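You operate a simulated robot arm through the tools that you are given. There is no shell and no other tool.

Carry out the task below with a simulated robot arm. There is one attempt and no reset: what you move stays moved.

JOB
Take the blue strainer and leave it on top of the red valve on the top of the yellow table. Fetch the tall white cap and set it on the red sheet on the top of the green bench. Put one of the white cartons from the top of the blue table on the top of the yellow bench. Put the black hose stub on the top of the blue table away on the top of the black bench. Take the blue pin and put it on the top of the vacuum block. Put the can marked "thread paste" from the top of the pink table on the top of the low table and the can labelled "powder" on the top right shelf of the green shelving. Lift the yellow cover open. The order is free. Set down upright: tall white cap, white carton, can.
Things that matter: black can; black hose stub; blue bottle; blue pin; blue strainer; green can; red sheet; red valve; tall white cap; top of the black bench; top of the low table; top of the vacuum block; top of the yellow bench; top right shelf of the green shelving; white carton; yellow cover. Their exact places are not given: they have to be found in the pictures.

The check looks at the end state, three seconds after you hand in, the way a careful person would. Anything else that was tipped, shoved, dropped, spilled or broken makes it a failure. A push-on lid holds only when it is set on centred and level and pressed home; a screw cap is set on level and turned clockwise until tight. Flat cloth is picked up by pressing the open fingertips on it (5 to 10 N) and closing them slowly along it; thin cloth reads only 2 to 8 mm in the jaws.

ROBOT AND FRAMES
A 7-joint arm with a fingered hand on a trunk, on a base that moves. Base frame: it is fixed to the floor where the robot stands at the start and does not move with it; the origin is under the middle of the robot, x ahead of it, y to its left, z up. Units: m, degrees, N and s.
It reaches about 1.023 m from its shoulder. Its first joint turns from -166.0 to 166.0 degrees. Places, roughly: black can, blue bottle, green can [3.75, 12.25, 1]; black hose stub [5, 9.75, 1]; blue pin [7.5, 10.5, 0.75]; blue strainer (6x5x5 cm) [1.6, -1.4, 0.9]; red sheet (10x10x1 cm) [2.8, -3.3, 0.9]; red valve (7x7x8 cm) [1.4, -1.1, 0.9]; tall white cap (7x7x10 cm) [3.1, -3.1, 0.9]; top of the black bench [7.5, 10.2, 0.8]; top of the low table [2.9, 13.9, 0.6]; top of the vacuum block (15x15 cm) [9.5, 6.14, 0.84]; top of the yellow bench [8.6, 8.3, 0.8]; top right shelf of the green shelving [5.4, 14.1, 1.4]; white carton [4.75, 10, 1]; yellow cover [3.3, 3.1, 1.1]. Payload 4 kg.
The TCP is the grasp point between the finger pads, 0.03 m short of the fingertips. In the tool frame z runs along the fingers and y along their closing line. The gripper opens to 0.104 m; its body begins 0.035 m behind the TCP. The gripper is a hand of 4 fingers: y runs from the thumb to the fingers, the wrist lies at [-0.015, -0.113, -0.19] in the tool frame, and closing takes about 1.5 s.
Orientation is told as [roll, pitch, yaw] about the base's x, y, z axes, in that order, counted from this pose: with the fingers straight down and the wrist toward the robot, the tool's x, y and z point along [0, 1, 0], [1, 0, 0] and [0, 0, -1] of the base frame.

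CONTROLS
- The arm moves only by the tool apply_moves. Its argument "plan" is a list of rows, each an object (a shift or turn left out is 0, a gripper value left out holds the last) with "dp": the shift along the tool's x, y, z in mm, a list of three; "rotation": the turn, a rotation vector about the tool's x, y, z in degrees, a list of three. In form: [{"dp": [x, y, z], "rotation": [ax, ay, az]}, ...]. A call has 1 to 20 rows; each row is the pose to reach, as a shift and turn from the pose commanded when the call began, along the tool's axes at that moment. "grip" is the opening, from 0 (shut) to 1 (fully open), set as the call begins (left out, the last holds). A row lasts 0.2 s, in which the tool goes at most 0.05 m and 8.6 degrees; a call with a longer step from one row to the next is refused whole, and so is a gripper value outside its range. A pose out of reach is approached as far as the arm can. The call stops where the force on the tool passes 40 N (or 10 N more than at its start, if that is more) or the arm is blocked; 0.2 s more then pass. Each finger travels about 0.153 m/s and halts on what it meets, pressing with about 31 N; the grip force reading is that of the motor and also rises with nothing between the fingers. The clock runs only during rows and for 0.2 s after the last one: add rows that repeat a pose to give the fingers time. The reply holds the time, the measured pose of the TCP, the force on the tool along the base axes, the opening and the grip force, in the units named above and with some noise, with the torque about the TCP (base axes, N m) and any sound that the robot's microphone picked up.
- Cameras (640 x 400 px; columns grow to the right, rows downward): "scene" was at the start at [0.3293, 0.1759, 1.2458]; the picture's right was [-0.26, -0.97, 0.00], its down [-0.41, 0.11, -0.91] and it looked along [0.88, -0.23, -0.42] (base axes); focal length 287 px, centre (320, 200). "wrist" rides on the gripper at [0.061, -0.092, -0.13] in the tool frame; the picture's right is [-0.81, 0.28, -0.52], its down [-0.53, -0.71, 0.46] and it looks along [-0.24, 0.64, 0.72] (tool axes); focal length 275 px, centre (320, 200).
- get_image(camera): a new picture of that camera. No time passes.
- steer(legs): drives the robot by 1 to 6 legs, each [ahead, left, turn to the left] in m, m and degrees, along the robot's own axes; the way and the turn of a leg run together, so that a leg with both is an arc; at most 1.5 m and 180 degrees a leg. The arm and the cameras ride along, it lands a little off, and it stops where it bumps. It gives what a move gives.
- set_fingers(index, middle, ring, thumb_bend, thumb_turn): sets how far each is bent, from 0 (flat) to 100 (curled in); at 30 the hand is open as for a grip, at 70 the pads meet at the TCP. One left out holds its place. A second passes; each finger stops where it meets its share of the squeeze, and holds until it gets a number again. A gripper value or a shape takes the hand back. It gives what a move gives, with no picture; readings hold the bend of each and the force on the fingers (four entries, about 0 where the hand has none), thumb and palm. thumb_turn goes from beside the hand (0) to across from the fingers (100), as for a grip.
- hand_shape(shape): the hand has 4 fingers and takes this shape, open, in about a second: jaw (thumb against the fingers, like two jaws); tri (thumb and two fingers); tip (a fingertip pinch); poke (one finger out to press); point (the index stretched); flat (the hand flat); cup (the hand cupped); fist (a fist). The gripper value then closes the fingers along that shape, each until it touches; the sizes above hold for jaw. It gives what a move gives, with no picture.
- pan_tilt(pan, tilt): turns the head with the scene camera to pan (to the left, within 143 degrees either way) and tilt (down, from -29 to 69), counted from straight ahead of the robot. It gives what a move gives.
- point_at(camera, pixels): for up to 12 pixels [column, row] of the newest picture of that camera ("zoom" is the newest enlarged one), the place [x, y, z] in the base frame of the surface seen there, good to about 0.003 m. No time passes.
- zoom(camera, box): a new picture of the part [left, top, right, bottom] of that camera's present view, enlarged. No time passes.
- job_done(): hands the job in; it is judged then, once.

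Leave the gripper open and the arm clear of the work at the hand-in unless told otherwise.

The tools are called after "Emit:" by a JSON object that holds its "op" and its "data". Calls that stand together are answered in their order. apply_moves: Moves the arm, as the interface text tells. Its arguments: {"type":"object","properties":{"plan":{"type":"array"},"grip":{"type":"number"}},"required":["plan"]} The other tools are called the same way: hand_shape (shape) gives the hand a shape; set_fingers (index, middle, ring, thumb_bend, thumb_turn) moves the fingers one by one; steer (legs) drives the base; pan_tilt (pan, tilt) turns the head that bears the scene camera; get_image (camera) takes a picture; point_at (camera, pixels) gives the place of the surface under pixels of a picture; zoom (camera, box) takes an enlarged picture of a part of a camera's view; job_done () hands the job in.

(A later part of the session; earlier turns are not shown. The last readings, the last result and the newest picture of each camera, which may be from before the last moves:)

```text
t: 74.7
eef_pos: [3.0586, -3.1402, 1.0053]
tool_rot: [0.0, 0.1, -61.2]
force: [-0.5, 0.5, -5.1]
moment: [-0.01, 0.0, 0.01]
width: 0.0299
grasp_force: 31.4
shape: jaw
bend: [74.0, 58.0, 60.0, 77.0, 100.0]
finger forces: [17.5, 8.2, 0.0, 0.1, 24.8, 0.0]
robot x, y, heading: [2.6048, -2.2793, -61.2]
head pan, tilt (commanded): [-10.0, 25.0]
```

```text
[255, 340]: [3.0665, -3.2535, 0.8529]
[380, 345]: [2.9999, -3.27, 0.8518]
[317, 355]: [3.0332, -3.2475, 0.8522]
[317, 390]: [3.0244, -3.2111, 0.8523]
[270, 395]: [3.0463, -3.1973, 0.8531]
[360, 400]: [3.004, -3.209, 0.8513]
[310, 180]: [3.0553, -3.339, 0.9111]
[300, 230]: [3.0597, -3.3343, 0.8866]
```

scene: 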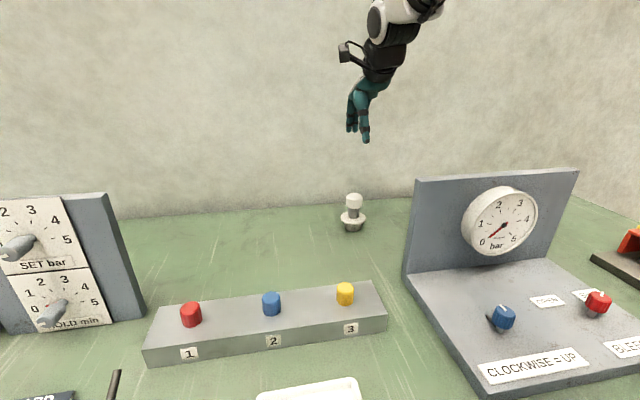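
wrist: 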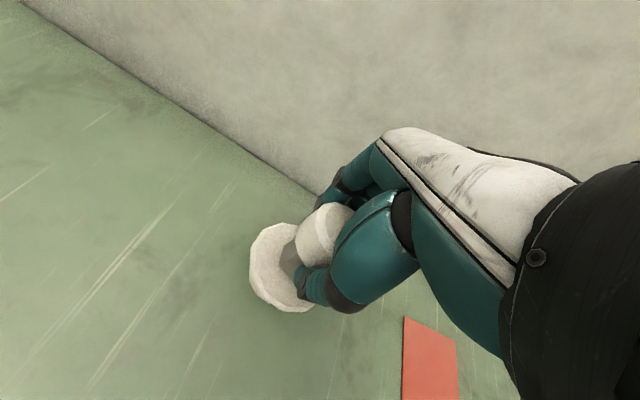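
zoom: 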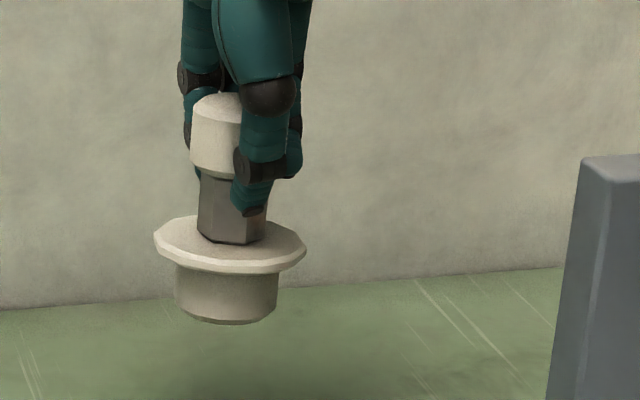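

The flange is level (z≈0.958 all round) and centred within 3 mm of the TCP. I carry it along the wall to above the red sheet.

Emit:
{"op": "apply_moves", "data": {"plan": [{"dp": [0, 0, -20]}, {"dp": [-40, 3, -20]}, {"dp": [-80, 6, -20]}, {"dp": [-120, 9, -20]}, {"dp": [-160, 12, -20]}, {"dp": [-200, 15, -20]}, {"dp": [-240, 18, -20]}, {"dp": [-266, 20, -20]}, {"dp": [-266, 20, -20]}]}}

Emit:
{"op": "get_image", "data": {"camera": "wrist"}}

Emit:
{"op": "get_image", "data": {"camera": "scene"}}

```text
t: 76.7
eef_pos: [2.835, -3.285, 1.023]
tool_rot: [0.1, 0.0, -61.1]
force: [-0.2, 0.3, -4.0]
moment: [-0.02, 0.0, -0.03]
width: 0.0299
grasp_force: 31.3
shape: jaw
bend: [74.0, 58.0, 60.0, 77.0, 100.0]
finger forces: [18.1, 8.8, 0.0, 0.1, 24.7, 0.0]
robot x, y, heading: [2.6055, -2.2834, -61.3]
head pan, tilt (commanded): [-10.0, 25.0]
```

```text
taken
```

wrist: 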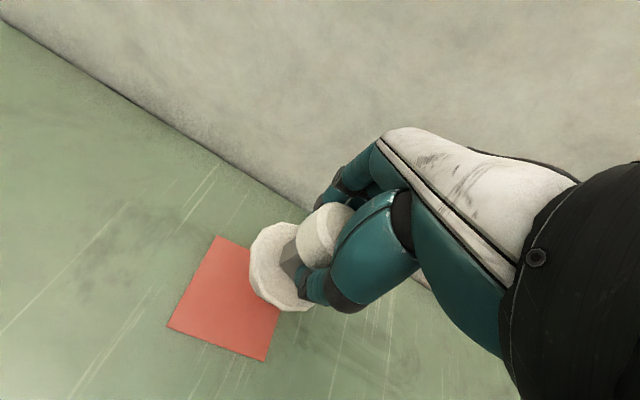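

```text
taken
```

scene: 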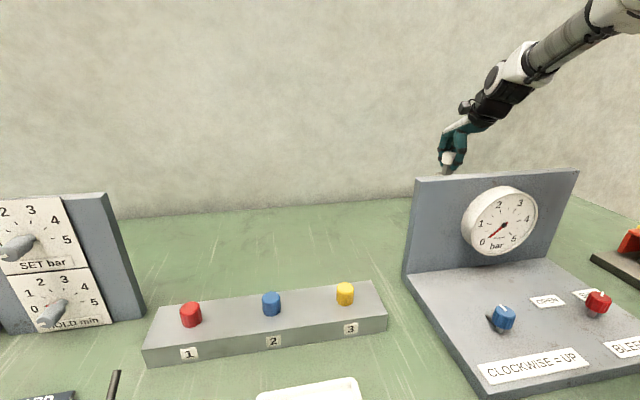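

The sheet's corners are visible now; I read them for an exact centre.

Emit:
{"op": "point_at", "data": {"camera": "wrist", "pixels": [[218, 238], [168, 325], [264, 360], [250, 250], [278, 318], [216, 282]]}}

```text
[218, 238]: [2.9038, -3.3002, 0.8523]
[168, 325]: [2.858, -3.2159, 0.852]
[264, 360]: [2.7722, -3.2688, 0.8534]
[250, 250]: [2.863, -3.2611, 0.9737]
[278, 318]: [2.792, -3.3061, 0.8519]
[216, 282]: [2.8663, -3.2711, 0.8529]
```

Sheet centre is (2.838,-3.284): the cap is right above. I lower it to just above contact.

Emit:
{"op": "apply_moves", "data": {"plan": [{"dp": [0, 0, 30]}, {"dp": [0, 0, 55]}, {"dp": [0, 0, 72]}, {"dp": [0, 0, 80]}, {"dp": [0, 0, 83]}, {"dp": [0, 0, 83]}]}}

```text
t: 78.1
eef_pos: [2.8359, -3.286, 0.9405]
tool_rot: [-0.1, 0.0, -61.2]
force: [0.1, -0.1, -5.3]
moment: [0.0, 0.03, -0.04]
width: 0.0295
grasp_force: 30.9
shape: jaw
bend: [74.0, 58.0, 60.0, 77.0, 100.0]
finger forces: [18.0, 8.7, 0.1, 0.1, 24.8, 0.0]
robot x, y, heading: [2.6051, -2.2806, -61.0]
head pan, tilt (commanded): [-10.0, 25.0]
```

No contact yet. I go down in 1 mm steps to feel the sheet.

Emit:
{"op": "apply_moves", "data": {"plan": [{"dp": [0, 0, 1]}, {"dp": [0, 0, 2]}, {"dp": [0, 0, 3]}, {"dp": [0, 0, 3]}]}}

```text
t: 79.1
eef_pos: [2.8353, -3.2852, 0.938]
tool_rot: [0.0, 0.0, -61.2]
force: [-1.0, -1.0, -4.1]
moment: [-0.04, 0.03, -0.01]
width: 0.0296
grasp_force: 31.0
shape: jaw
bend: [74.0, 58.0, 60.0, 77.0, 100.0]
finger forces: [18.0, 8.8, 0.0, 0.1, 24.8, 0.0]
robot x, y, heading: [2.6007, -2.2794, -61.1]
head pan, tilt (commanded): [-10.0, 25.0]
```

Emit:
{"op": "apply_moves", "data": {"plan": [{"dp": [0, 0, 1]}, {"dp": [0, 0, 2]}, {"dp": [0, 0, 2]}]}}

```text
t: 79.9
eef_pos: [2.8354, -3.2853, 0.9379]
tool_rot: [0.0, -0.1, -61.3]
force: [-0.5, -0.2, -3.7]
moment: [-0.01, 0.0, 0.01]
width: 0.0298
grasp_force: 31.1
shape: jaw
bend: [74.0, 58.0, 60.0, 77.0, 100.0]
finger forces: [18.0, 8.6, 0.0, 0.0, 24.9, 0.0]
robot x, y, heading: [2.608, -2.2788, -61.1]
head pan, tilt (commanded): [-10.0, 25.0]
```

Emit:
{"op": "apply_moves", "data": {"plan": [{"dp": [0, 0, 1]}, {"dp": [0, 0, 2]}, {"dp": [0, 0, 2]}]}}

```text
t: 80.7
eef_pos: [2.8351, -3.2865, 0.9352]
tool_rot: [-0.1, -0.1, -61.1]
force: [-0.7, 1.2, 6.0]
moment: [-0.05, 0.01, 0.02]
width: 0.0303
grasp_force: 31.0
shape: jaw
bend: [74.0, 58.0, 60.0, 77.0, 100.0]
finger forces: [16.6, 8.7, 0.0, 0.0, 25.5, 0.1]
robot x, y, heading: [2.6057, -2.2814, -61.3]
head pan, tilt (commanded): [-10.0, 25.0]
```

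Contact felt (force rose from −4 to +6 N). I release in two stages.

Emit:
{"op": "apply_moves", "data": {"plan": [{"dp": [0, 0, 0]}, {"dp": [0, 0, 0]}, {"dp": [0, 0, 0]}, {"dp": [0, 0, 0]}], "grip": 0.5}}

Emit:
{"op": "apply_moves", "data": {"plan": [{"dp": [0, 0, 0]}, {"dp": [0, 0, 0]}, {"dp": [0, 0, 0]}, {"dp": [0, 0, 0]}], "grip": 1}}

Emit:
{"op": "get_image", "data": {"camera": "wrist"}}

```text
t: 81.7
eef_pos: [2.8345, -3.2859, 0.9346]
tool_rot: [0.1, 0.0, -61.1]
force: [-0.4, 0.0, -0.1]
moment: [0.02, 0.0, 0.03]
width: 0.0515
grasp_force: 0.0
shape: jaw
bend: [74.0, 45.0, 41.0, 70.0, 100.0]
finger forces: [0.1, 0.0, 0.1, 0.0, 0.1, 0.1]
robot x, y, heading: [2.6033, -2.2802, -60.8]
head pan, tilt (commanded): [-10.0, 25.0]
```

```text
t: 82.7
eef_pos: [2.835, -3.286, 0.9365]
tool_rot: [-0.1, 0.1, -61.1]
force: [0.0, -0.1, 0.0]
moment: [0.0, 0.0, 0.02]
width: 0.1037
grasp_force: 0.1
shape: jaw
bend: [30.0, 30.0, 30.0, 30.0, 98.0]
finger forces: [0.0, 0.0, 0.1, 0.0, 0.1, 0.0]
robot x, y, heading: [2.6085, -2.2785, -61.2]
head pan, tilt (commanded): [-10.0, 25.0]
```

```text
taken
```

wrist: 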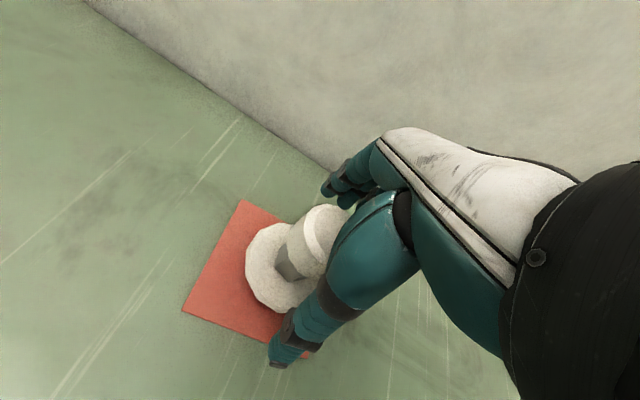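

The cap stands on the sheet. I raise the hand straight up and check.

Emit:
{"op": "apply_moves", "data": {"plan": [{"dp": [0, 0, -20]}, {"dp": [0, 0, -50]}, {"dp": [0, 0, -90]}, {"dp": [0, 0, -135]}, {"dp": [0, 0, -180]}, {"dp": [0, 0, -200]}, {"dp": [0, 0, -200]}]}}

Emit:
{"op": "get_image", "data": {"camera": "wrist"}}

```text
t: 84.3
eef_pos: [2.8343, -3.2861, 1.1347]
tool_rot: [0.0, 0.0, -61.2]
force: [-0.2, 0.3, -0.1]
moment: [-0.02, 0.01, 0.01]
width: 0.1037
grasp_force: 0.0
shape: jaw
bend: [30.0, 30.0, 30.0, 30.0, 98.0]
finger forces: [0.1, 0.1, 0.1, 0.1, 0.0, 0.0]
robot x, y, heading: [2.606, -2.28, -61.3]
head pan, tilt (commanded): [-10.0, 25.0]
```

```text
taken
```

wrist: 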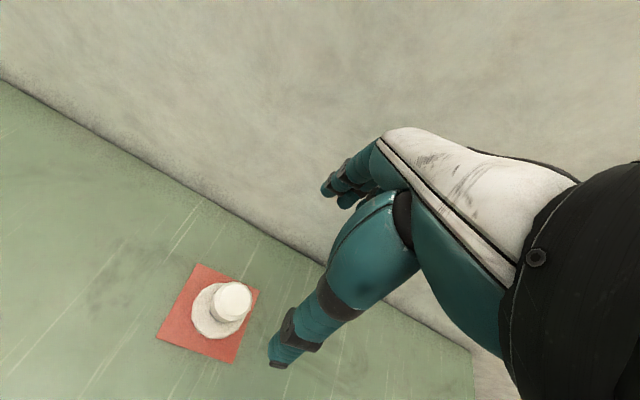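

The cap stands upright on the red sheet. I bring the hand back first sideways then toward the robot, keeping clear of the panel.

Emit:
{"op": "apply_moves", "data": {"plan": [{"dp": [48, 0, 0]}, {"dp": [96, 0, 0]}, {"dp": [144, 0, 0]}, {"dp": [192, 0, 0]}, {"dp": [240, 0, 0]}, {"dp": [288, 0, 0]}, {"dp": [336, 0, 0]}, {"dp": [383, 0, 0]}, {"dp": [383, -48, 0]}, {"dp": [383, -96, 0]}, {"dp": [383, -144, 0]}, {"dp": [383, -192, 0]}, {"dp": [383, -240, 0]}, {"dp": [383, -270, 0]}, {"dp": [383, -270, 0]}]}}

Emit:
{"op": "steer", "data": {"legs": [[-0.36, 0, 0], [0, 0, 90], [0, 0, 90]]}}

Emit:
{"op": "pan_tilt", "data": {"pan": 0, "tilt": 35}}

Emit:
{"op": "get_image", "data": {"camera": "scene"}}

```text
t: 87.5
eef_pos: [3.0395, -2.8642, 1.1338]
tool_rot: [0.0, -0.1, -61.3]
force: [0.1, 0.5, 0.3]
moment: [-0.02, -0.03, 0.0]
width: 0.1038
grasp_force: 0.1
shape: jaw
bend: [30.0, 30.0, 30.0, 30.0, 98.0]
finger forces: [0.0, 0.0, 0.0, 0.0, 0.0, 0.0]
robot x, y, heading: [2.607, -2.2813, -61.5]
head pan, tilt (commanded): [-10.0, 25.0]
```

```text
t: 97.5
eef_pos: [1.9935, -1.386, 1.1336]
tool_rot: [-0.1, -0.1, 119.4]
force: [-0.4, 0.4, 0.4]
moment: [0.0, -0.01, -0.01]
width: 0.1039
grasp_force: 0.1
shape: jaw
bend: [30.0, 30.0, 30.0, 30.0, 98.0]
finger forces: [0.1, 0.1, 0.0, 0.0, 0.1, 0.0]
robot x, y, heading: [2.4345, -1.9653, 119.7]
head pan, tilt (commanded): [-10.0, 25.0]
```

```text
t: 98.2
eef_pos: [1.9934, -1.3859, 1.1345]
tool_rot: [0.0, 0.0, 119.4]
force: [0.1, -1.3, -0.2]
moment: [-0.03, 0.03, 0.0]
width: 0.1039
grasp_force: 0.1
shape: jaw
bend: [30.0, 30.0, 30.0, 30.0, 98.0]
finger forces: [0.1, 0.0, 0.0, 0.0, 0.0, 0.0]
robot x, y, heading: [2.4343, -1.9645, 119.7]
head pan, tilt (commanded): [0.0, 35.0]
```

```text
taken
```

scene: 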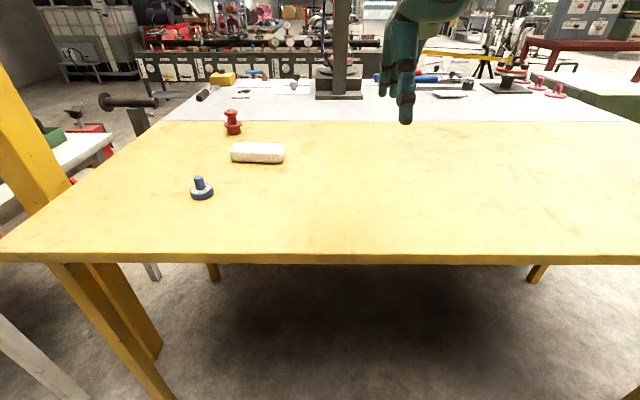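

I now face the yellow table from the aisle; strainer at (201,188), valve at (233,122), a white roll beside them. I read positions.

Emit:
{"op": "point_at", "data": {"camera": "scene", "pixels": [[199, 180], [201, 193], [191, 190], [212, 190], [233, 115], [233, 130], [232, 111], [100, 255], [320, 256], [560, 258], [258, 152], [235, 150]]}}

Emit:
{"op": "zoom", "data": {"camera": "scene", "box": [160, 90, 320, 210]}}

```text
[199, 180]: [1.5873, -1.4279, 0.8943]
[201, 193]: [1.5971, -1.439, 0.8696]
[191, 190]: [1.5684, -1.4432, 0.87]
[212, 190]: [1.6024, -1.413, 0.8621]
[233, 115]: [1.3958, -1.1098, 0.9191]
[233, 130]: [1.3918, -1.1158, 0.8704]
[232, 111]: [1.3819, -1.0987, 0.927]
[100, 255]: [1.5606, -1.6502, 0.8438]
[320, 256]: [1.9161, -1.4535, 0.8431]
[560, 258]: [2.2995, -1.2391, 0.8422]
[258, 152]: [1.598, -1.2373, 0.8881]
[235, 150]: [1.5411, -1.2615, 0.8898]
```

```text
3.33 times, centred on (240, 150) of scene
```

zoom: 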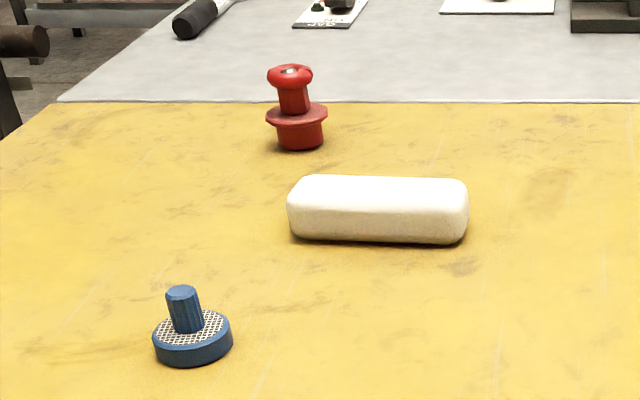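

Strainer at about (1.585,-1.425), valve at (1.38,-1.10). I drive ahead 0.24 and left 0.47 to be in front of them.

Emit:
{"op": "steer", "data": {"legs": [[0.24, 0.47, -0.6]]}}

Emit:
{"op": "pan_tilt", "data": {"pan": 0, "tilt": 40}}

Emit:
{"op": "get_image", "data": {"camera": "scene"}}

```text
t: 101.3
eef_pos: [1.4693, -1.4023, 1.1345]
tool_rot: [0.0, 0.0, 118.9]
force: [0.3, 0.1, 0.9]
moment: [-0.01, -0.03, -0.02]
width: 0.1039
grasp_force: 0.0
shape: jaw
bend: [30.0, 30.0, 30.0, 30.0, 98.0]
finger forces: [0.0, 0.0, 0.0, 0.0, 0.0, 0.0]
robot x, y, heading: [1.9014, -1.9838, 118.9]
head pan, tilt (commanded): [0.0, 35.0]
```

```text
t: 102.0
eef_pos: [1.4701, -1.4011, 1.1352]
tool_rot: [-0.1, 0.1, 118.8]
force: [0.2, 0.2, -0.3]
moment: [0.02, 0.02, 0.01]
width: 0.1042
grasp_force: 0.1
shape: jaw
bend: [30.0, 30.0, 30.0, 30.0, 98.0]
finger forces: [0.1, 0.0, 0.0, 0.0, 0.0, 0.1]
robot x, y, heading: [1.9023, -1.9867, 118.7]
head pan, tilt (commanded): [0.0, 40.0]
```

```text
taken
```

scene: 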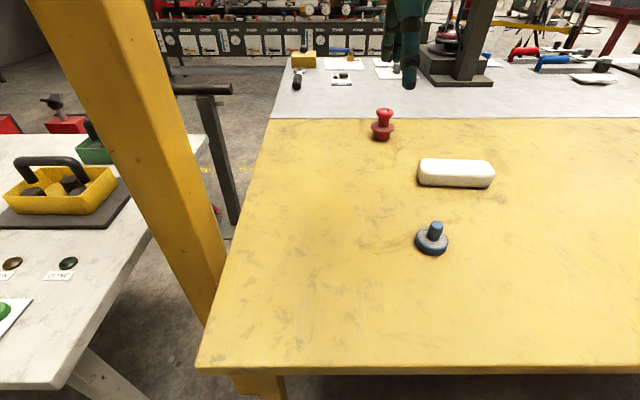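

Good view. I zoom on the strainer and valve to get exact centres.

Emit:
{"op": "zoom", "data": {"camera": "scene", "box": [400, 210, 470, 260]}}

Emit:
{"op": "point_at", "data": {"camera": "zoom", "pixels": [[325, 110], [325, 125], [325, 150], [320, 200], [315, 330], [190, 280], [435, 260], [300, 280], [250, 250], [400, 220], [315, 390], [325, 105]]}}

Emit:
{"op": "zoom", "data": {"camera": "scene", "box": [350, 100, 420, 150]}}

Emit:
{"op": "point_at", "data": {"camera": "zoom", "pixels": [[310, 80], [310, 100], [310, 140], [240, 100], [380, 100], [310, 72], [310, 330], [200, 220], [400, 220], [310, 120], [310, 190], [310, 260]]}}

```text
8.00 times, centred on (435, 235) of scene
```

zoom: 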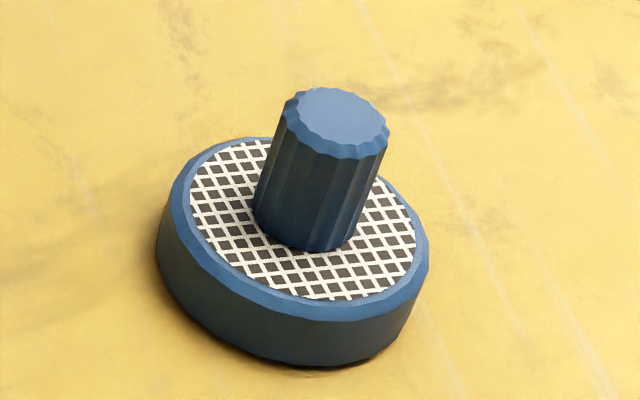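

```text
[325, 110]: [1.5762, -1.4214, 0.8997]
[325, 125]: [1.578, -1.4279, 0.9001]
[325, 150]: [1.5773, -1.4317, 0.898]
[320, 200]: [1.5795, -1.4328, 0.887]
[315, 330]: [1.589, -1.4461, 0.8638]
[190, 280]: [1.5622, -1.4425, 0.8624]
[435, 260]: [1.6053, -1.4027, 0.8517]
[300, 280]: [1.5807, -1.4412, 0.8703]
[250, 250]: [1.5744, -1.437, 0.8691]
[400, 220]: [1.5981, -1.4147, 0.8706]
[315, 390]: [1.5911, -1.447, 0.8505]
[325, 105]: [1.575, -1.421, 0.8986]
```

```text
8.00 times, centred on (385, 125) of scene
```

zoom: 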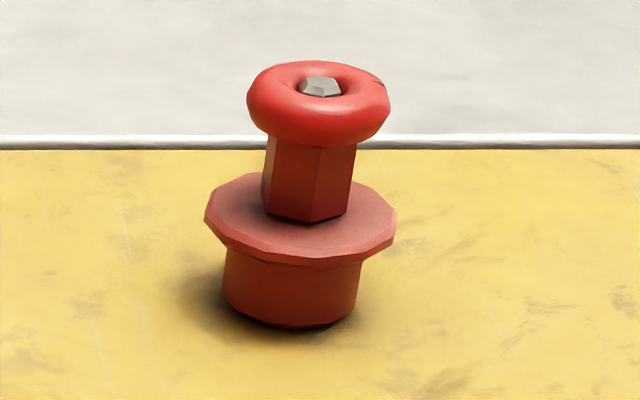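

```text
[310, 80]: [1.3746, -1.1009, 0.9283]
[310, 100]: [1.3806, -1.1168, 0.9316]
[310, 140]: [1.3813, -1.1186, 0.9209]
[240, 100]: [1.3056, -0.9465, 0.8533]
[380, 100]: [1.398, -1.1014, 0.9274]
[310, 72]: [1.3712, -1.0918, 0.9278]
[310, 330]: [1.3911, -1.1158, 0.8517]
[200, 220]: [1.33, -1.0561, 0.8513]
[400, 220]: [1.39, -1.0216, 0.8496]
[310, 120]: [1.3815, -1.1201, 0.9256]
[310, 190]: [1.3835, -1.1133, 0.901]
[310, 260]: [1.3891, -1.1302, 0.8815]
```

Strainer peg axis ≈ (1.578,-1.425), peg top z=0.90, ring top 0.87, peg ≈2.2 cm. Valve wheel top z≈0.931. I move the hand above the strainer first.

Emit:
{"op": "apply_moves", "data": {"plan": [{"dp": [-28, -24, 20]}, {"dp": [-56, -48, 40]}, {"dp": [-83, -73, 70]}, {"dp": [-83, -73, 110]}, {"dp": [-83, -73, 110]}]}}

Emit:
{"op": "get_image", "data": {"camera": "wrist"}}

Emit:
{"op": "get_image", "data": {"camera": "scene"}}

```text
t: 103.2
eef_pos: [1.5777, -1.4254, 1.0241]
tool_rot: [-0.1, 0.0, 118.8]
force: [-0.3, -0.2, -0.5]
moment: [0.0, -0.01, -0.01]
width: 0.1039
grasp_force: 0.1
shape: jaw
bend: [30.0, 30.0, 30.0, 30.0, 98.0]
finger forces: [0.0, 0.1, 0.0, 0.1, 0.1, 0.0]
robot x, y, heading: [1.9084, -1.9893, 118.5]
head pan, tilt (commanded): [0.0, 40.0]
```

```text
taken
```

wrist: 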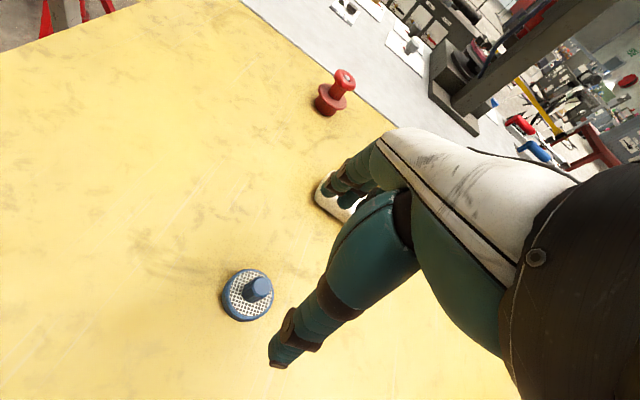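

```text
taken
```

scene: 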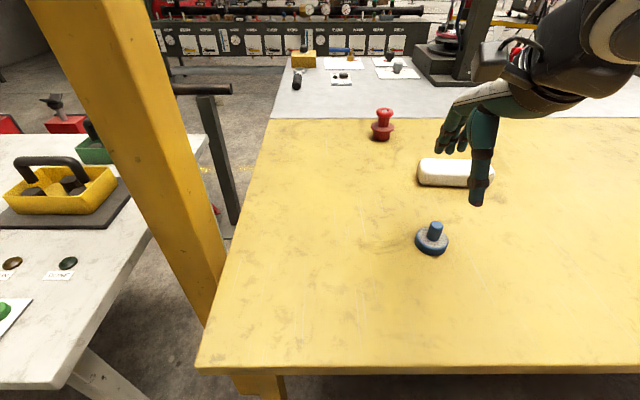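

The strainer is below the grasp point as seen at wrist (250,292). I descend to z≈0.908.

Emit:
{"op": "apply_moves", "data": {"plan": [{"dp": [0, 0, 40]}, {"dp": [0, 0, 75]}, {"dp": [0, 0, 98]}, {"dp": [0, 0, 110]}, {"dp": [0, 0, 116]}, {"dp": [0, 0, 116]}]}}

Emit:
{"op": "get_image", "data": {"camera": "wrist"}}

Emit:
{"op": "zoom", "data": {"camera": "scene", "box": [380, 170, 500, 270]}}

```text
t: 104.5
eef_pos: [1.5619, -1.4123, 0.9133]
tool_rot: [0.1, 0.1, 118.8]
force: [-0.2, 0.4, -0.6]
moment: [0.02, 0.02, 0.02]
width: 0.1039
grasp_force: 0.0
shape: jaw
bend: [30.0, 30.0, 30.0, 30.0, 98.0]
finger forces: [0.0, 0.0, 0.0, 0.0, 0.0, 0.0]
out of reach, approached as far as the arm can: row 2, 3, 4, 5, 6
robot x, y, heading: [1.9084, -1.9881, 118.8]
head pan, tilt (commanded): [0.0, 40.0]
```

```text
taken
```

wrist: 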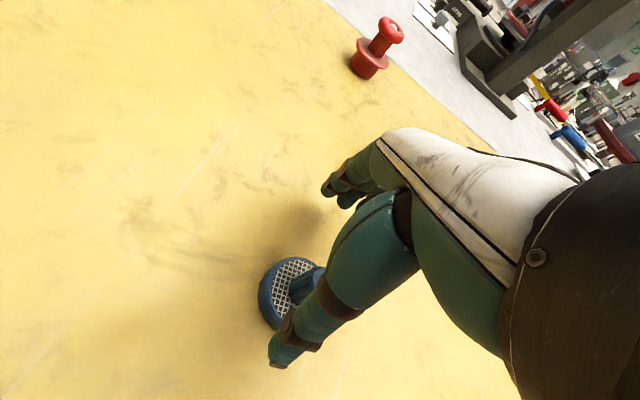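

```text
4.00 times, centred on (440, 220) of scene
```

zoom: 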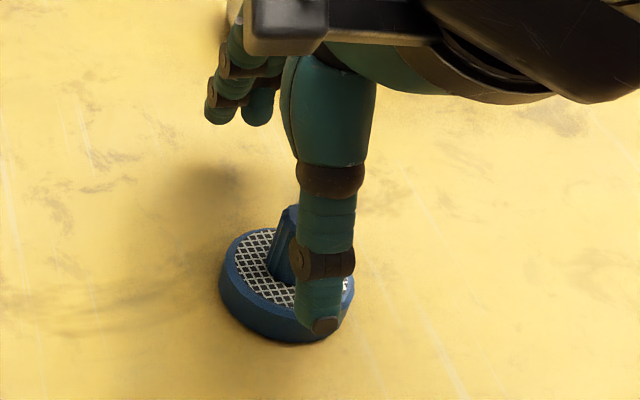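

The arm is folded too closely (out of reach near its own base). I raise the hand and back the base off by 0.1 m.

Emit:
{"op": "apply_moves", "data": {"plan": [{"dp": [0, 0, -40]}, {"dp": [0, 0, -80]}, {"dp": [0, 0, -116]}, {"dp": [0, 0, -116]}]}}

Emit:
{"op": "steer", "data": {"legs": [[-0.1, 0, 0]]}}

Emit:
{"op": "get_image", "data": {"camera": "wrist"}}

```text
t: 105.5
eef_pos: [1.562, -1.4127, 1.0291]
tool_rot: [0.0, 0.0, 118.9]
force: [-0.5, -0.4, 0.7]
moment: [-0.03, -0.01, -0.03]
width: 0.1037
grasp_force: 0.0
shape: jaw
bend: [30.0, 30.0, 30.0, 30.0, 98.0]
finger forces: [0.0, 0.0, 0.1, 0.0, 0.0, 0.1]
robot x, y, heading: [1.9027, -1.9844, 118.8]
head pan, tilt (commanded): [0.0, 40.0]
```

```text
t: 106.7
eef_pos: [1.6119, -1.5015, 1.0288]
tool_rot: [0.0, 0.0, 118.8]
force: [-0.2, 0.5, 0.1]
moment: [-0.02, 0.03, -0.02]
width: 0.104
grasp_force: 0.0
shape: jaw
bend: [30.0, 30.0, 30.0, 30.0, 98.0]
finger forces: [0.0, 0.1, 0.1, 0.1, 0.0, 0.0]
robot x, y, heading: [1.9527, -2.0751, 118.9]
head pan, tilt (commanded): [0.0, 40.0]
```

```text
taken
```

wrist: 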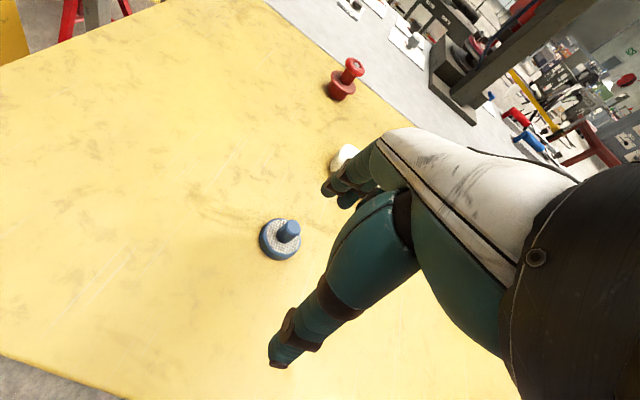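

Emit:
{"op": "point_at", "data": {"camera": "wrist", "pixels": [[291, 229], [285, 235], [297, 225], [270, 250], [265, 232], [285, 255], [354, 63], [347, 66], [361, 66]]}}

Emit:
{"op": "zoom", "data": {"camera": "wrist", "box": [240, 190, 340, 270]}}

```text
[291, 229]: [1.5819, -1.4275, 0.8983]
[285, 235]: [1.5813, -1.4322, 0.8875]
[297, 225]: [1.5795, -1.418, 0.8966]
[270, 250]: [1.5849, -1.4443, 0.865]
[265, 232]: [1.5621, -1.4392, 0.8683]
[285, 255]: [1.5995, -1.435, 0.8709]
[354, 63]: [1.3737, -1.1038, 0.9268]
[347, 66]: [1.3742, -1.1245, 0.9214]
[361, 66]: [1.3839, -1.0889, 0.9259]
```

```text
5.00 times, centred on (290, 230) of wrist
```

zoom: 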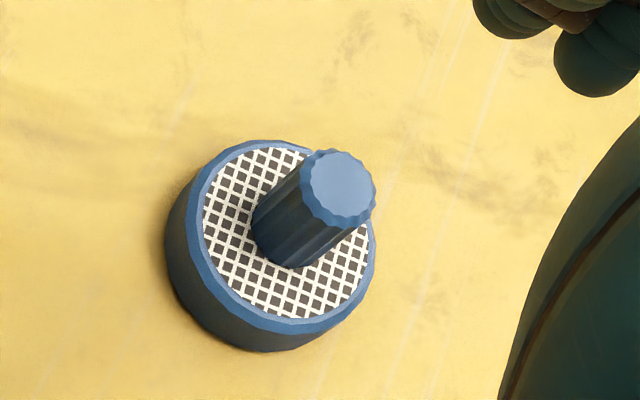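

Peg axis ≈ (1.580,-1.424), valve wheel centre ≈ (1.376,-1.102). I move over the peg and descend.

Emit:
{"op": "apply_moves", "data": {"plan": [{"dp": [-5, 42, 0]}, {"dp": [-9, 83, 0]}, {"dp": [-9, 83, 40]}, {"dp": [-9, 83, 75]}, {"dp": [-9, 83, 100]}, {"dp": [-9, 83, 114]}, {"dp": [-9, 83, 121]}, {"dp": [-9, 83, 121]}]}}

Emit:
{"op": "get_image", "data": {"camera": "wrist"}}

Emit:
{"op": "get_image", "data": {"camera": "scene"}}

```text
t: 108.5
eef_pos: [1.5782, -1.4235, 0.9075]
tool_rot: [0.0, -0.1, 118.8]
force: [0.3, 0.2, -0.5]
moment: [-0.04, 0.02, 0.0]
width: 0.1042
grasp_force: 0.1
shape: jaw
bend: [30.0, 30.0, 30.0, 30.0, 98.0]
finger forces: [0.1, 0.1, 0.1, 0.1, 0.0, 0.1]
robot x, y, heading: [1.9485, -2.073, 118.8]
head pan, tilt (commanded): [0.0, 40.0]
```

```text
taken
```

wrist: 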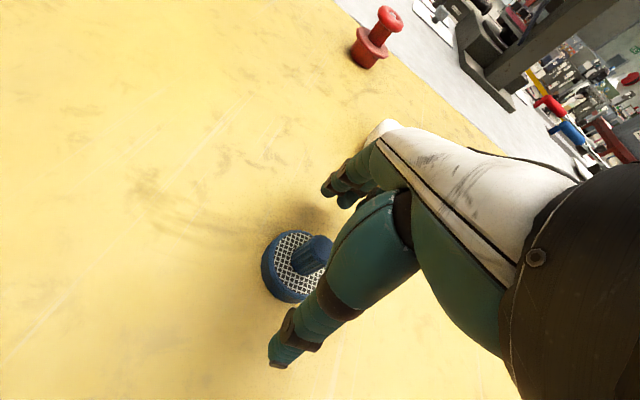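

```text
taken
```

scene: 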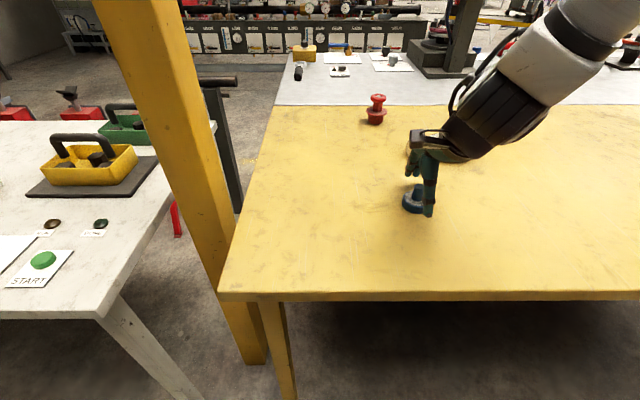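

The TCP is at the peg, at z=0.9075. I close on the peg.

Emit:
{"op": "apply_moves", "data": {"plan": [{"dp": [0, 0, 0]}, {"dp": [0, 0, 0]}, {"dp": [0, 0, 0]}, {"dp": [0, 0, 0]}, {"dp": [0, 0, 0]}, {"dp": [0, 0, 0]}, {"dp": [0, 0, 0]}, {"dp": [0, 0, 0]}, {"dp": [0, 0, 0]}], "grip": 0}}

Emit:
{"op": "get_image", "data": {"camera": "wrist"}}

Emit:
{"op": "zoom", "data": {"camera": "scene", "box": [370, 130, 490, 230]}}

```text
t: 110.5
eef_pos: [1.5782, -1.4235, 0.9086]
tool_rot: [0.0, 0.0, 118.8]
force: [0.9, 0.1, 1.0]
moment: [0.07, -0.01, -0.02]
width: 0.0114
grasp_force: 31.1
shape: jaw
bend: [72.0, 64.0, 70.0, 75.0, 100.0]
finger forces: [16.3, 8.5, 0.0, 0.0, 25.6, 0.0]
robot x, y, heading: [1.9534, -2.0741, 118.9]
head pan, tilt (commanded): [0.0, 40.0]
```

```text
taken
```

wrist: 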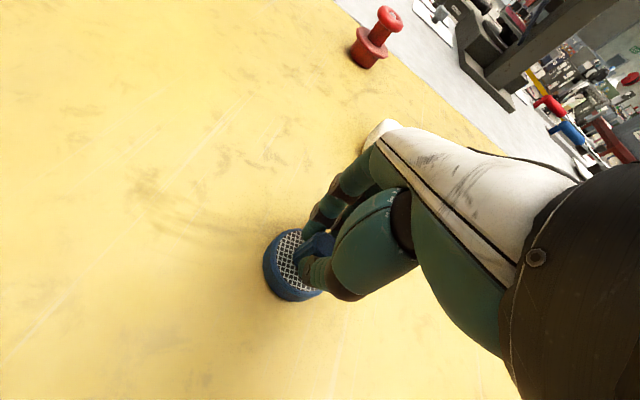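

```text
4.00 times, centred on (430, 180) of scene
```

zoom: 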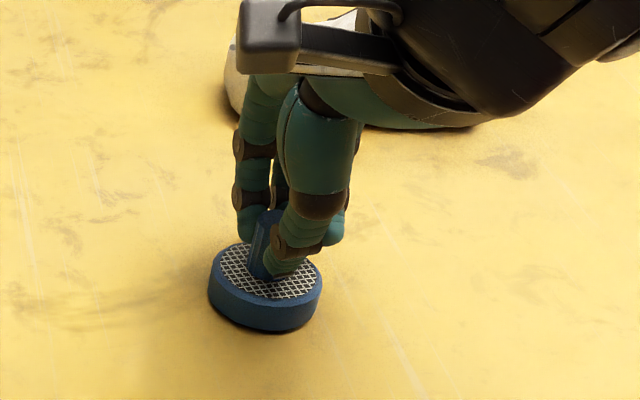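

Gripped (31 N). I lift 80 mm and check that the strainer hangs level.

Emit:
{"op": "apply_moves", "data": {"plan": [{"dp": [0, 0, -10]}, {"dp": [0, 0, -30]}, {"dp": [0, 0, -60]}, {"dp": [0, 0, -100]}, {"dp": [0, 0, -100]}]}}

Emit:
{"op": "zoom", "data": {"camera": "wrist", "box": [220, 180, 380, 320]}}

Emit:
{"op": "zoom", "data": {"camera": "scene", "box": [370, 80, 490, 180]}}

```text
t: 111.7
eef_pos: [1.5797, -1.4241, 1.0085]
tool_rot: [0.0, 0.0, 118.7]
force: [-0.7, 0.2, 0.4]
moment: [0.0, 0.0, 0.0]
width: 0.0112
grasp_force: 30.6
shape: jaw
bend: [72.0, 64.0, 70.0, 75.0, 100.0]
finger forces: [16.5, 9.3, 0.1, 0.0, 25.7, 0.0]
robot x, y, heading: [1.95, -2.0713, 118.8]
head pan, tilt (commanded): [0.0, 40.0]
```

```text
2.86 times, centred on (300, 250) of wrist
```

zoom: 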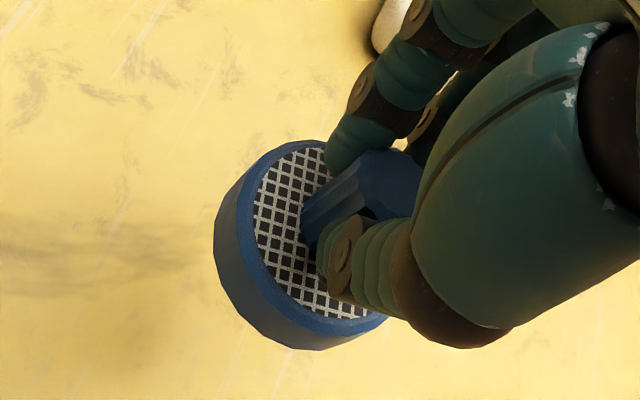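

```text
4.00 times, centred on (430, 130) of scene
```

zoom: 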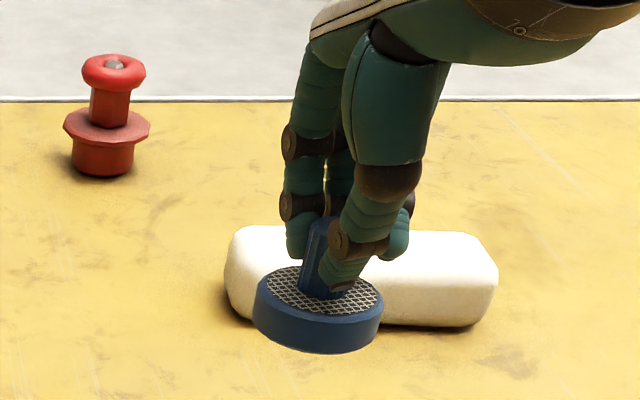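

I sample the ring's height around to see whether it is level.

Emit:
{"op": "point_at", "data": {"camera": "zoom", "pixels": [[263, 292], [280, 272], [295, 310], [315, 318], [345, 314], [372, 300], [372, 285], [270, 320], [315, 345], [365, 335], [310, 235]]}}

Emit:
{"op": "get_image", "data": {"camera": "wrist"}}

Emit:
{"op": "point_at", "data": {"camera": "wrist", "pixels": [[288, 250], [290, 270], [300, 285], [312, 290], [297, 238], [310, 232], [283, 265], [322, 294]]}}

```text
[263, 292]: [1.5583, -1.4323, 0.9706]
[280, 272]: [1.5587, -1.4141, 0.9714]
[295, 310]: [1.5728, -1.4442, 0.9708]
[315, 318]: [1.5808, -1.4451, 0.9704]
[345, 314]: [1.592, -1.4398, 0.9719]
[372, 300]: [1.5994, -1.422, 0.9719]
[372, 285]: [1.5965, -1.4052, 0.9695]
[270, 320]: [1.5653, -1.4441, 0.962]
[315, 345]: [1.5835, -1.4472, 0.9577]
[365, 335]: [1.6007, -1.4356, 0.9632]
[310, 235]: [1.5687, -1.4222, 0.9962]
```

```text
taken
```

wrist: 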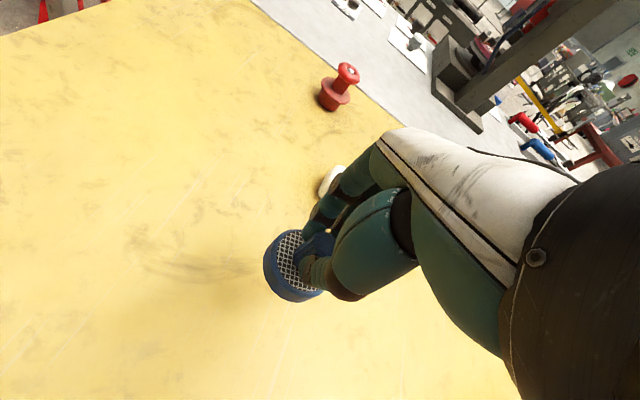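

```text
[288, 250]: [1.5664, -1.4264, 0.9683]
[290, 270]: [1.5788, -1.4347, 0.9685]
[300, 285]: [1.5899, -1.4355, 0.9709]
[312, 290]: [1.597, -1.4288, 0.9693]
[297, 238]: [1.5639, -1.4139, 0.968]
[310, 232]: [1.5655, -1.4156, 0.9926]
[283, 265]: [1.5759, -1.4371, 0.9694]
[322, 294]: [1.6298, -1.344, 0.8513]
```

The ring is level (0.970±0.001) and centred on the TCP. I raise slightly and carry it over the valve.

Emit:
{"op": "apply_moves", "data": {"plan": [{"dp": [0, 0, -25]}, {"dp": [3, 40, -25]}, {"dp": [6, 85, -25]}, {"dp": [9, 130, -25]}, {"dp": [12, 175, -25]}, {"dp": [15, 220, -25]}, {"dp": [18, 265, -25]}, {"dp": [21, 310, -25]}, {"dp": [23, 350, -25]}, {"dp": [24, 378, -25]}, {"dp": [24, 378, -25]}]}}

Emit:
{"op": "get_image", "data": {"camera": "wrist"}}

Emit:
{"op": "zoom", "data": {"camera": "scene", "box": [320, 40, 440, 140]}}

```text
t: 114.1
eef_pos: [1.3775, -1.1034, 1.033]
tool_rot: [0.0, -0.1, 118.8]
force: [-0.2, 0.4, -0.1]
moment: [0.0, 0.0, -0.02]
width: 0.0114
grasp_force: 30.7
shape: jaw
bend: [72.0, 64.0, 70.0, 75.0, 100.0]
finger forces: [16.9, 10.3, 0.0, 0.0, 25.4, 0.1]
robot x, y, heading: [1.9491, -2.0733, 119.0]
head pan, tilt (commanded): [0.0, 40.0]
```

```text
taken
```

wrist: 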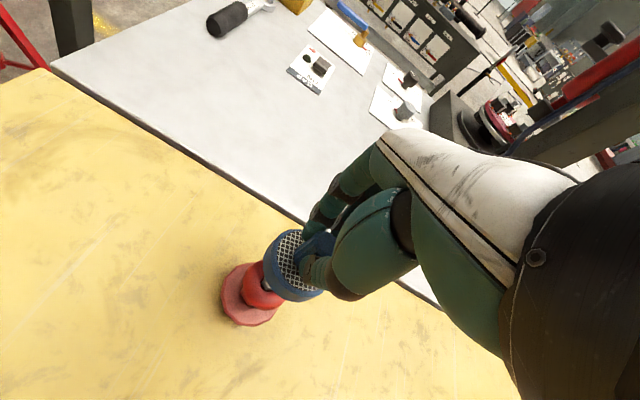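

```text
4.00 times, centred on (380, 90) of scene
```

zoom: 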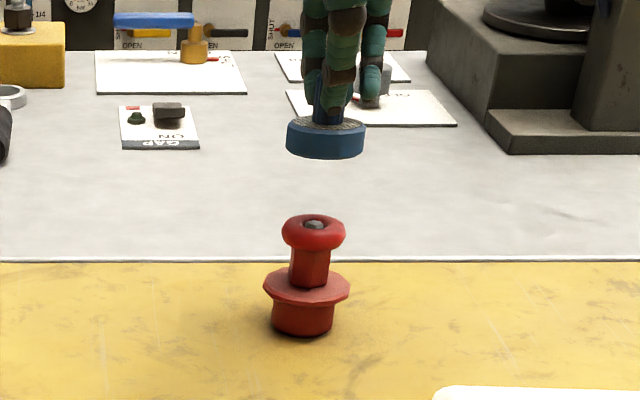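

I compare ring and wheel positions: reading the points of both in the zoom.

Emit:
{"op": "point_at", "data": {"camera": "zoom", "pixels": [[288, 138], [325, 150], [363, 136], [325, 132], [314, 225], [284, 232], [343, 234], [314, 245], [300, 218], [328, 218], [314, 238]]}}

Emit:
{"op": "zoom", "data": {"camera": "wrist", "box": [200, 200, 360, 340]}}

Emit:
{"op": "point_at", "data": {"camera": "zoom", "pixels": [[172, 225], [185, 260], [170, 300], [140, 250], [200, 280], [190, 240], [215, 180], [250, 290], [190, 310]]}}

```text
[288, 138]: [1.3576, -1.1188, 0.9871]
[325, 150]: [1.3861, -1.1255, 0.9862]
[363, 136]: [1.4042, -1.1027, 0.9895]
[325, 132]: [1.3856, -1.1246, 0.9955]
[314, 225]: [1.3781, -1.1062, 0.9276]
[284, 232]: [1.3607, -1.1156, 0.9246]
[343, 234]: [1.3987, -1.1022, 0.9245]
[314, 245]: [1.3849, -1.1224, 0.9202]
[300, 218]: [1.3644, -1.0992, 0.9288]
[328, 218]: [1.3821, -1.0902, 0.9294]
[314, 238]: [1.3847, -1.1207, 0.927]
```

```text
2.86 times, centred on (280, 270) of wrist
```

zoom: 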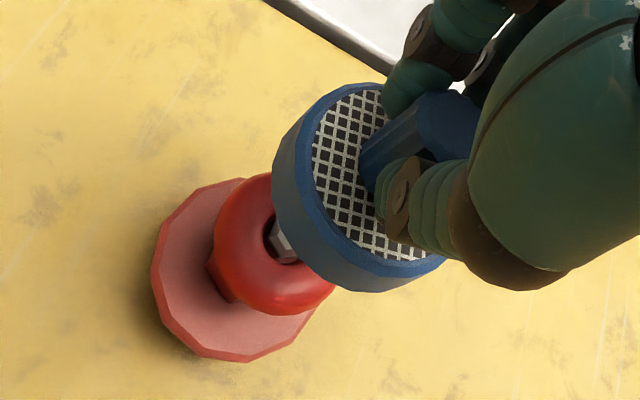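

```text
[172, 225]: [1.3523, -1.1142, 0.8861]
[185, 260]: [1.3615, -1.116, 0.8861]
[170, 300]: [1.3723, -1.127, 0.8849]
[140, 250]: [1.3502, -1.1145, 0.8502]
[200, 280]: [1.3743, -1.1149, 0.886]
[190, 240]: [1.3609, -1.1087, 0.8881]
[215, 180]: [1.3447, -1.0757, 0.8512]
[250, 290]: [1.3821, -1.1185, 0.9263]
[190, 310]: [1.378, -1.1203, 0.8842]
```

Ring and wheel centres agree within about 2 mm. I lower the strainer close to the wheel.

Emit:
{"op": "apply_moves", "data": {"plan": [{"dp": [0, 0, 15]}, {"dp": [0, 0, 28]}, {"dp": [0, 0, 36]}, {"dp": [0, 0, 38]}, {"dp": [0, 0, 38]}]}}

Emit:
{"op": "zoom", "data": {"camera": "scene", "box": [360, 60, 440, 130]}}

```text
t: 115.3
eef_pos: [1.377, -1.1034, 0.9945]
tool_rot: [0.0, 0.0, 118.7]
force: [0.1, 0.1, -1.3]
moment: [0.01, -0.01, -0.03]
width: 0.0114
grasp_force: 31.3
shape: jaw
bend: [72.0, 64.0, 70.0, 75.0, 100.0]
finger forces: [17.0, 10.2, 0.1, 0.1, 25.4, 0.0]
robot x, y, heading: [1.952, -2.0754, 118.7]
head pan, tilt (commanded): [0.0, 40.0]
```

```text
5.71 times, centred on (400, 95) of scene
```

zoom: 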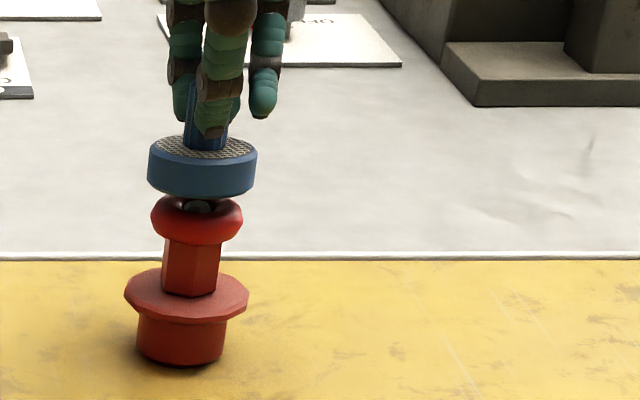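

Well aligned; a few mm remain. I go down in small steps.

Emit:
{"op": "apply_moves", "data": {"plan": [{"dp": [0, 0, 1]}, {"dp": [0, 0, 2]}, {"dp": [0, 0, 3]}, {"dp": [0, 0, 4]}, {"dp": [0, 0, 4]}]}}

```text
t: 116.5
eef_pos: [1.3766, -1.104, 0.9913]
tool_rot: [0.0, 0.0, 118.8]
force: [-0.2, -0.3, -0.4]
moment: [0.0, -0.02, 0.01]
width: 0.0113
grasp_force: 30.9
shape: jaw
bend: [72.0, 64.0, 70.0, 75.0, 100.0]
finger forces: [16.9, 10.4, 0.1, 0.0, 25.5, 0.0]
robot x, y, heading: [1.9542, -2.074, 118.6]
head pan, tilt (commanded): [0.0, 40.0]
```

Emit:
{"op": "apply_moves", "data": {"plan": [{"dp": [0, 0, 1]}, {"dp": [0, 0, 2]}, {"dp": [0, 0, 2]}]}}

Emit:
{"op": "zoom", "data": {"camera": "scene", "box": [360, 60, 440, 130]}}

```text
t: 117.3
eef_pos: [1.3766, -1.1039, 0.9886]
tool_rot: [-0.1, 0.1, 118.8]
force: [0.3, -0.2, -0.2]
moment: [0.01, 0.0, 0.01]
width: 0.0114
grasp_force: 30.6
shape: jaw
bend: [72.0, 64.0, 70.0, 75.0, 100.0]
finger forces: [17.0, 10.4, 0.1, 0.0, 25.5, 0.1]
robot x, y, heading: [1.9513, -2.0689, 118.8]
head pan, tilt (commanded): [0.0, 40.0]
```

```text
5.71 times, centred on (400, 95) of scene
```

zoom: 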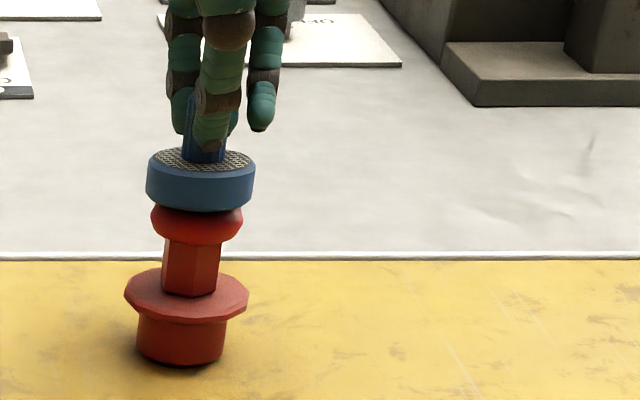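

Nearly touching. One more millimetre at a time until the force shows contact.

Emit:
{"op": "apply_moves", "data": {"plan": [{"dp": [0, 0, 1]}, {"dp": [0, 0, 1.5]}, {"dp": [0, 0, 1.5]}]}}

```text
t: 118.1
eef_pos: [1.376, -1.1037, 0.9866]
tool_rot: [0.0, 0.0, 118.8]
force: [0.2, -0.9, 1.7]
moment: [0.05, 0.01, -0.01]
width: 0.0113
grasp_force: 31.5
shape: jaw
bend: [72.0, 64.0, 70.0, 75.0, 100.0]
finger forces: [16.9, 10.5, 0.0, 0.1, 25.9, 0.0]
robot x, y, heading: [1.9486, -2.0756, 118.8]
head pan, tilt (commanded): [0.0, 40.0]
```

Emit:
{"op": "apply_moves", "data": {"plan": [{"dp": [0, 0, 1]}, {"dp": [0, 0, 1]}]}}

```text
t: 118.7
eef_pos: [1.3757, -1.1033, 0.9864]
tool_rot: [0.0, 0.0, 118.8]
force: [-0.1, -0.7, 4.0]
moment: [0.08, 0.0, 0.01]
width: 0.0111
grasp_force: 31.1
shape: jaw
bend: [72.0, 64.0, 70.0, 75.0, 100.0]
finger forces: [17.0, 10.8, 0.1, 0.0, 26.2, 0.0]
robot x, y, heading: [1.9491, -2.0737, 118.9]
head pan, tilt (commanded): [0.0, 40.0]
```

Contact (about 4 N). I open slowly.

Emit:
{"op": "apply_moves", "data": {"plan": [{"dp": [0, 0, 0]}, {"dp": [0, 0, 0]}, {"dp": [0, 0, 0]}], "grip": 0.25}}

Emit:
{"op": "apply_moves", "data": {"plan": [{"dp": [0, 0, 0]}, {"dp": [0, 0, 0]}, {"dp": [0, 0, 0]}, {"dp": [0, 0, 0]}, {"dp": [0, 0, 0]}], "grip": 0.7}}

Emit:
{"op": "zoom", "data": {"camera": "scene", "box": [360, 60, 440, 130]}}

```text
t: 119.5
eef_pos: [1.376, -1.1038, 0.9867]
tool_rot: [0.0, 0.0, 118.8]
force: [-0.6, 0.1, 0.5]
moment: [-0.01, 0.02, 0.01]
width: 0.026
grasp_force: 0.1
shape: jaw
bend: [74.0, 56.0, 54.0, 74.0, 100.0]
finger forces: [0.0, 0.0, 0.1, 0.0, 0.0, 0.0]
robot x, y, heading: [1.9534, -2.0725, 118.8]
head pan, tilt (commanded): [0.0, 40.0]
```

```text
t: 120.7
eef_pos: [1.376, -1.1042, 0.9862]
tool_rot: [-0.1, 0.0, 118.8]
force: [0.4, -0.3, 0.8]
moment: [-0.04, -0.02, -0.03]
width: 0.0724
grasp_force: 0.1
shape: jaw
bend: [27.0, 37.0, 34.0, 58.0, 99.0]
finger forces: [0.1, 0.0, 0.0, 0.0, 0.0, 0.0]
robot x, y, heading: [1.9508, -2.0769, 118.8]
head pan, tilt (commanded): [0.0, 40.0]
```

```text
5.71 times, centred on (400, 95) of scene
```

zoom: 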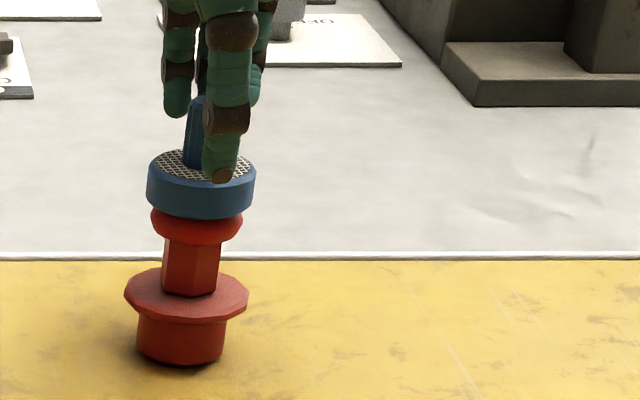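

The strainer rests level on the wheel. I open fully and raise the hand straight up.

Emit:
{"op": "apply_moves", "data": {"plan": [{"dp": [0, 0, 0]}, {"dp": [0, 0, 0]}, {"dp": [0, 0, 0]}, {"dp": [0, 0, -10]}, {"dp": [0, 0, -30]}, {"dp": [0, 0, -60]}, {"dp": [0, 0, -100]}, {"dp": [0, 0, -145]}, {"dp": [0, 0, -145]}], "grip": 1}}

Emit:
{"op": "zoom", "data": {"camera": "scene", "box": [350, 50, 450, 140]}}

Emit:
{"op": "get_image", "data": {"camera": "wrist"}}

```text
t: 122.7
eef_pos: [1.3769, -1.1037, 1.1301]
tool_rot: [0.1, 0.0, 118.8]
force: [0.5, -0.3, 0.4]
moment: [-0.02, -0.03, -0.01]
width: 0.1038
grasp_force: 0.0
shape: jaw
bend: [30.0, 30.0, 30.0, 30.0, 98.0]
finger forces: [0.0, 0.1, 0.0, 0.0, 0.1, 0.0]
robot x, y, heading: [1.9557, -2.0741, 118.9]
head pan, tilt (commanded): [0.0, 40.0]
```

```text
4.44 times, centred on (400, 95) of scene
```

zoom: 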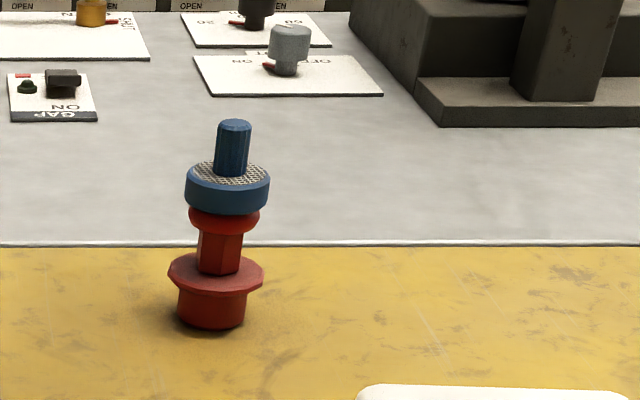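

```text
taken
```

wrist: 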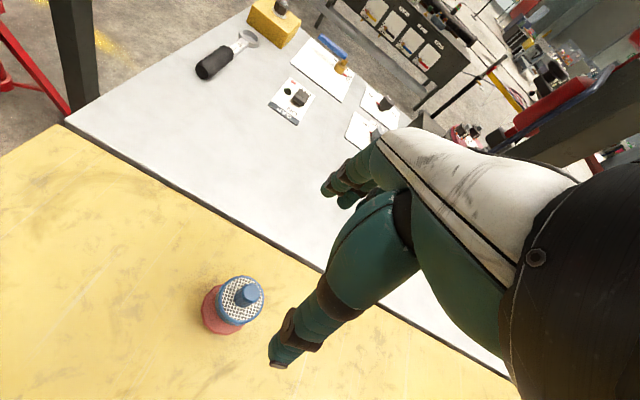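

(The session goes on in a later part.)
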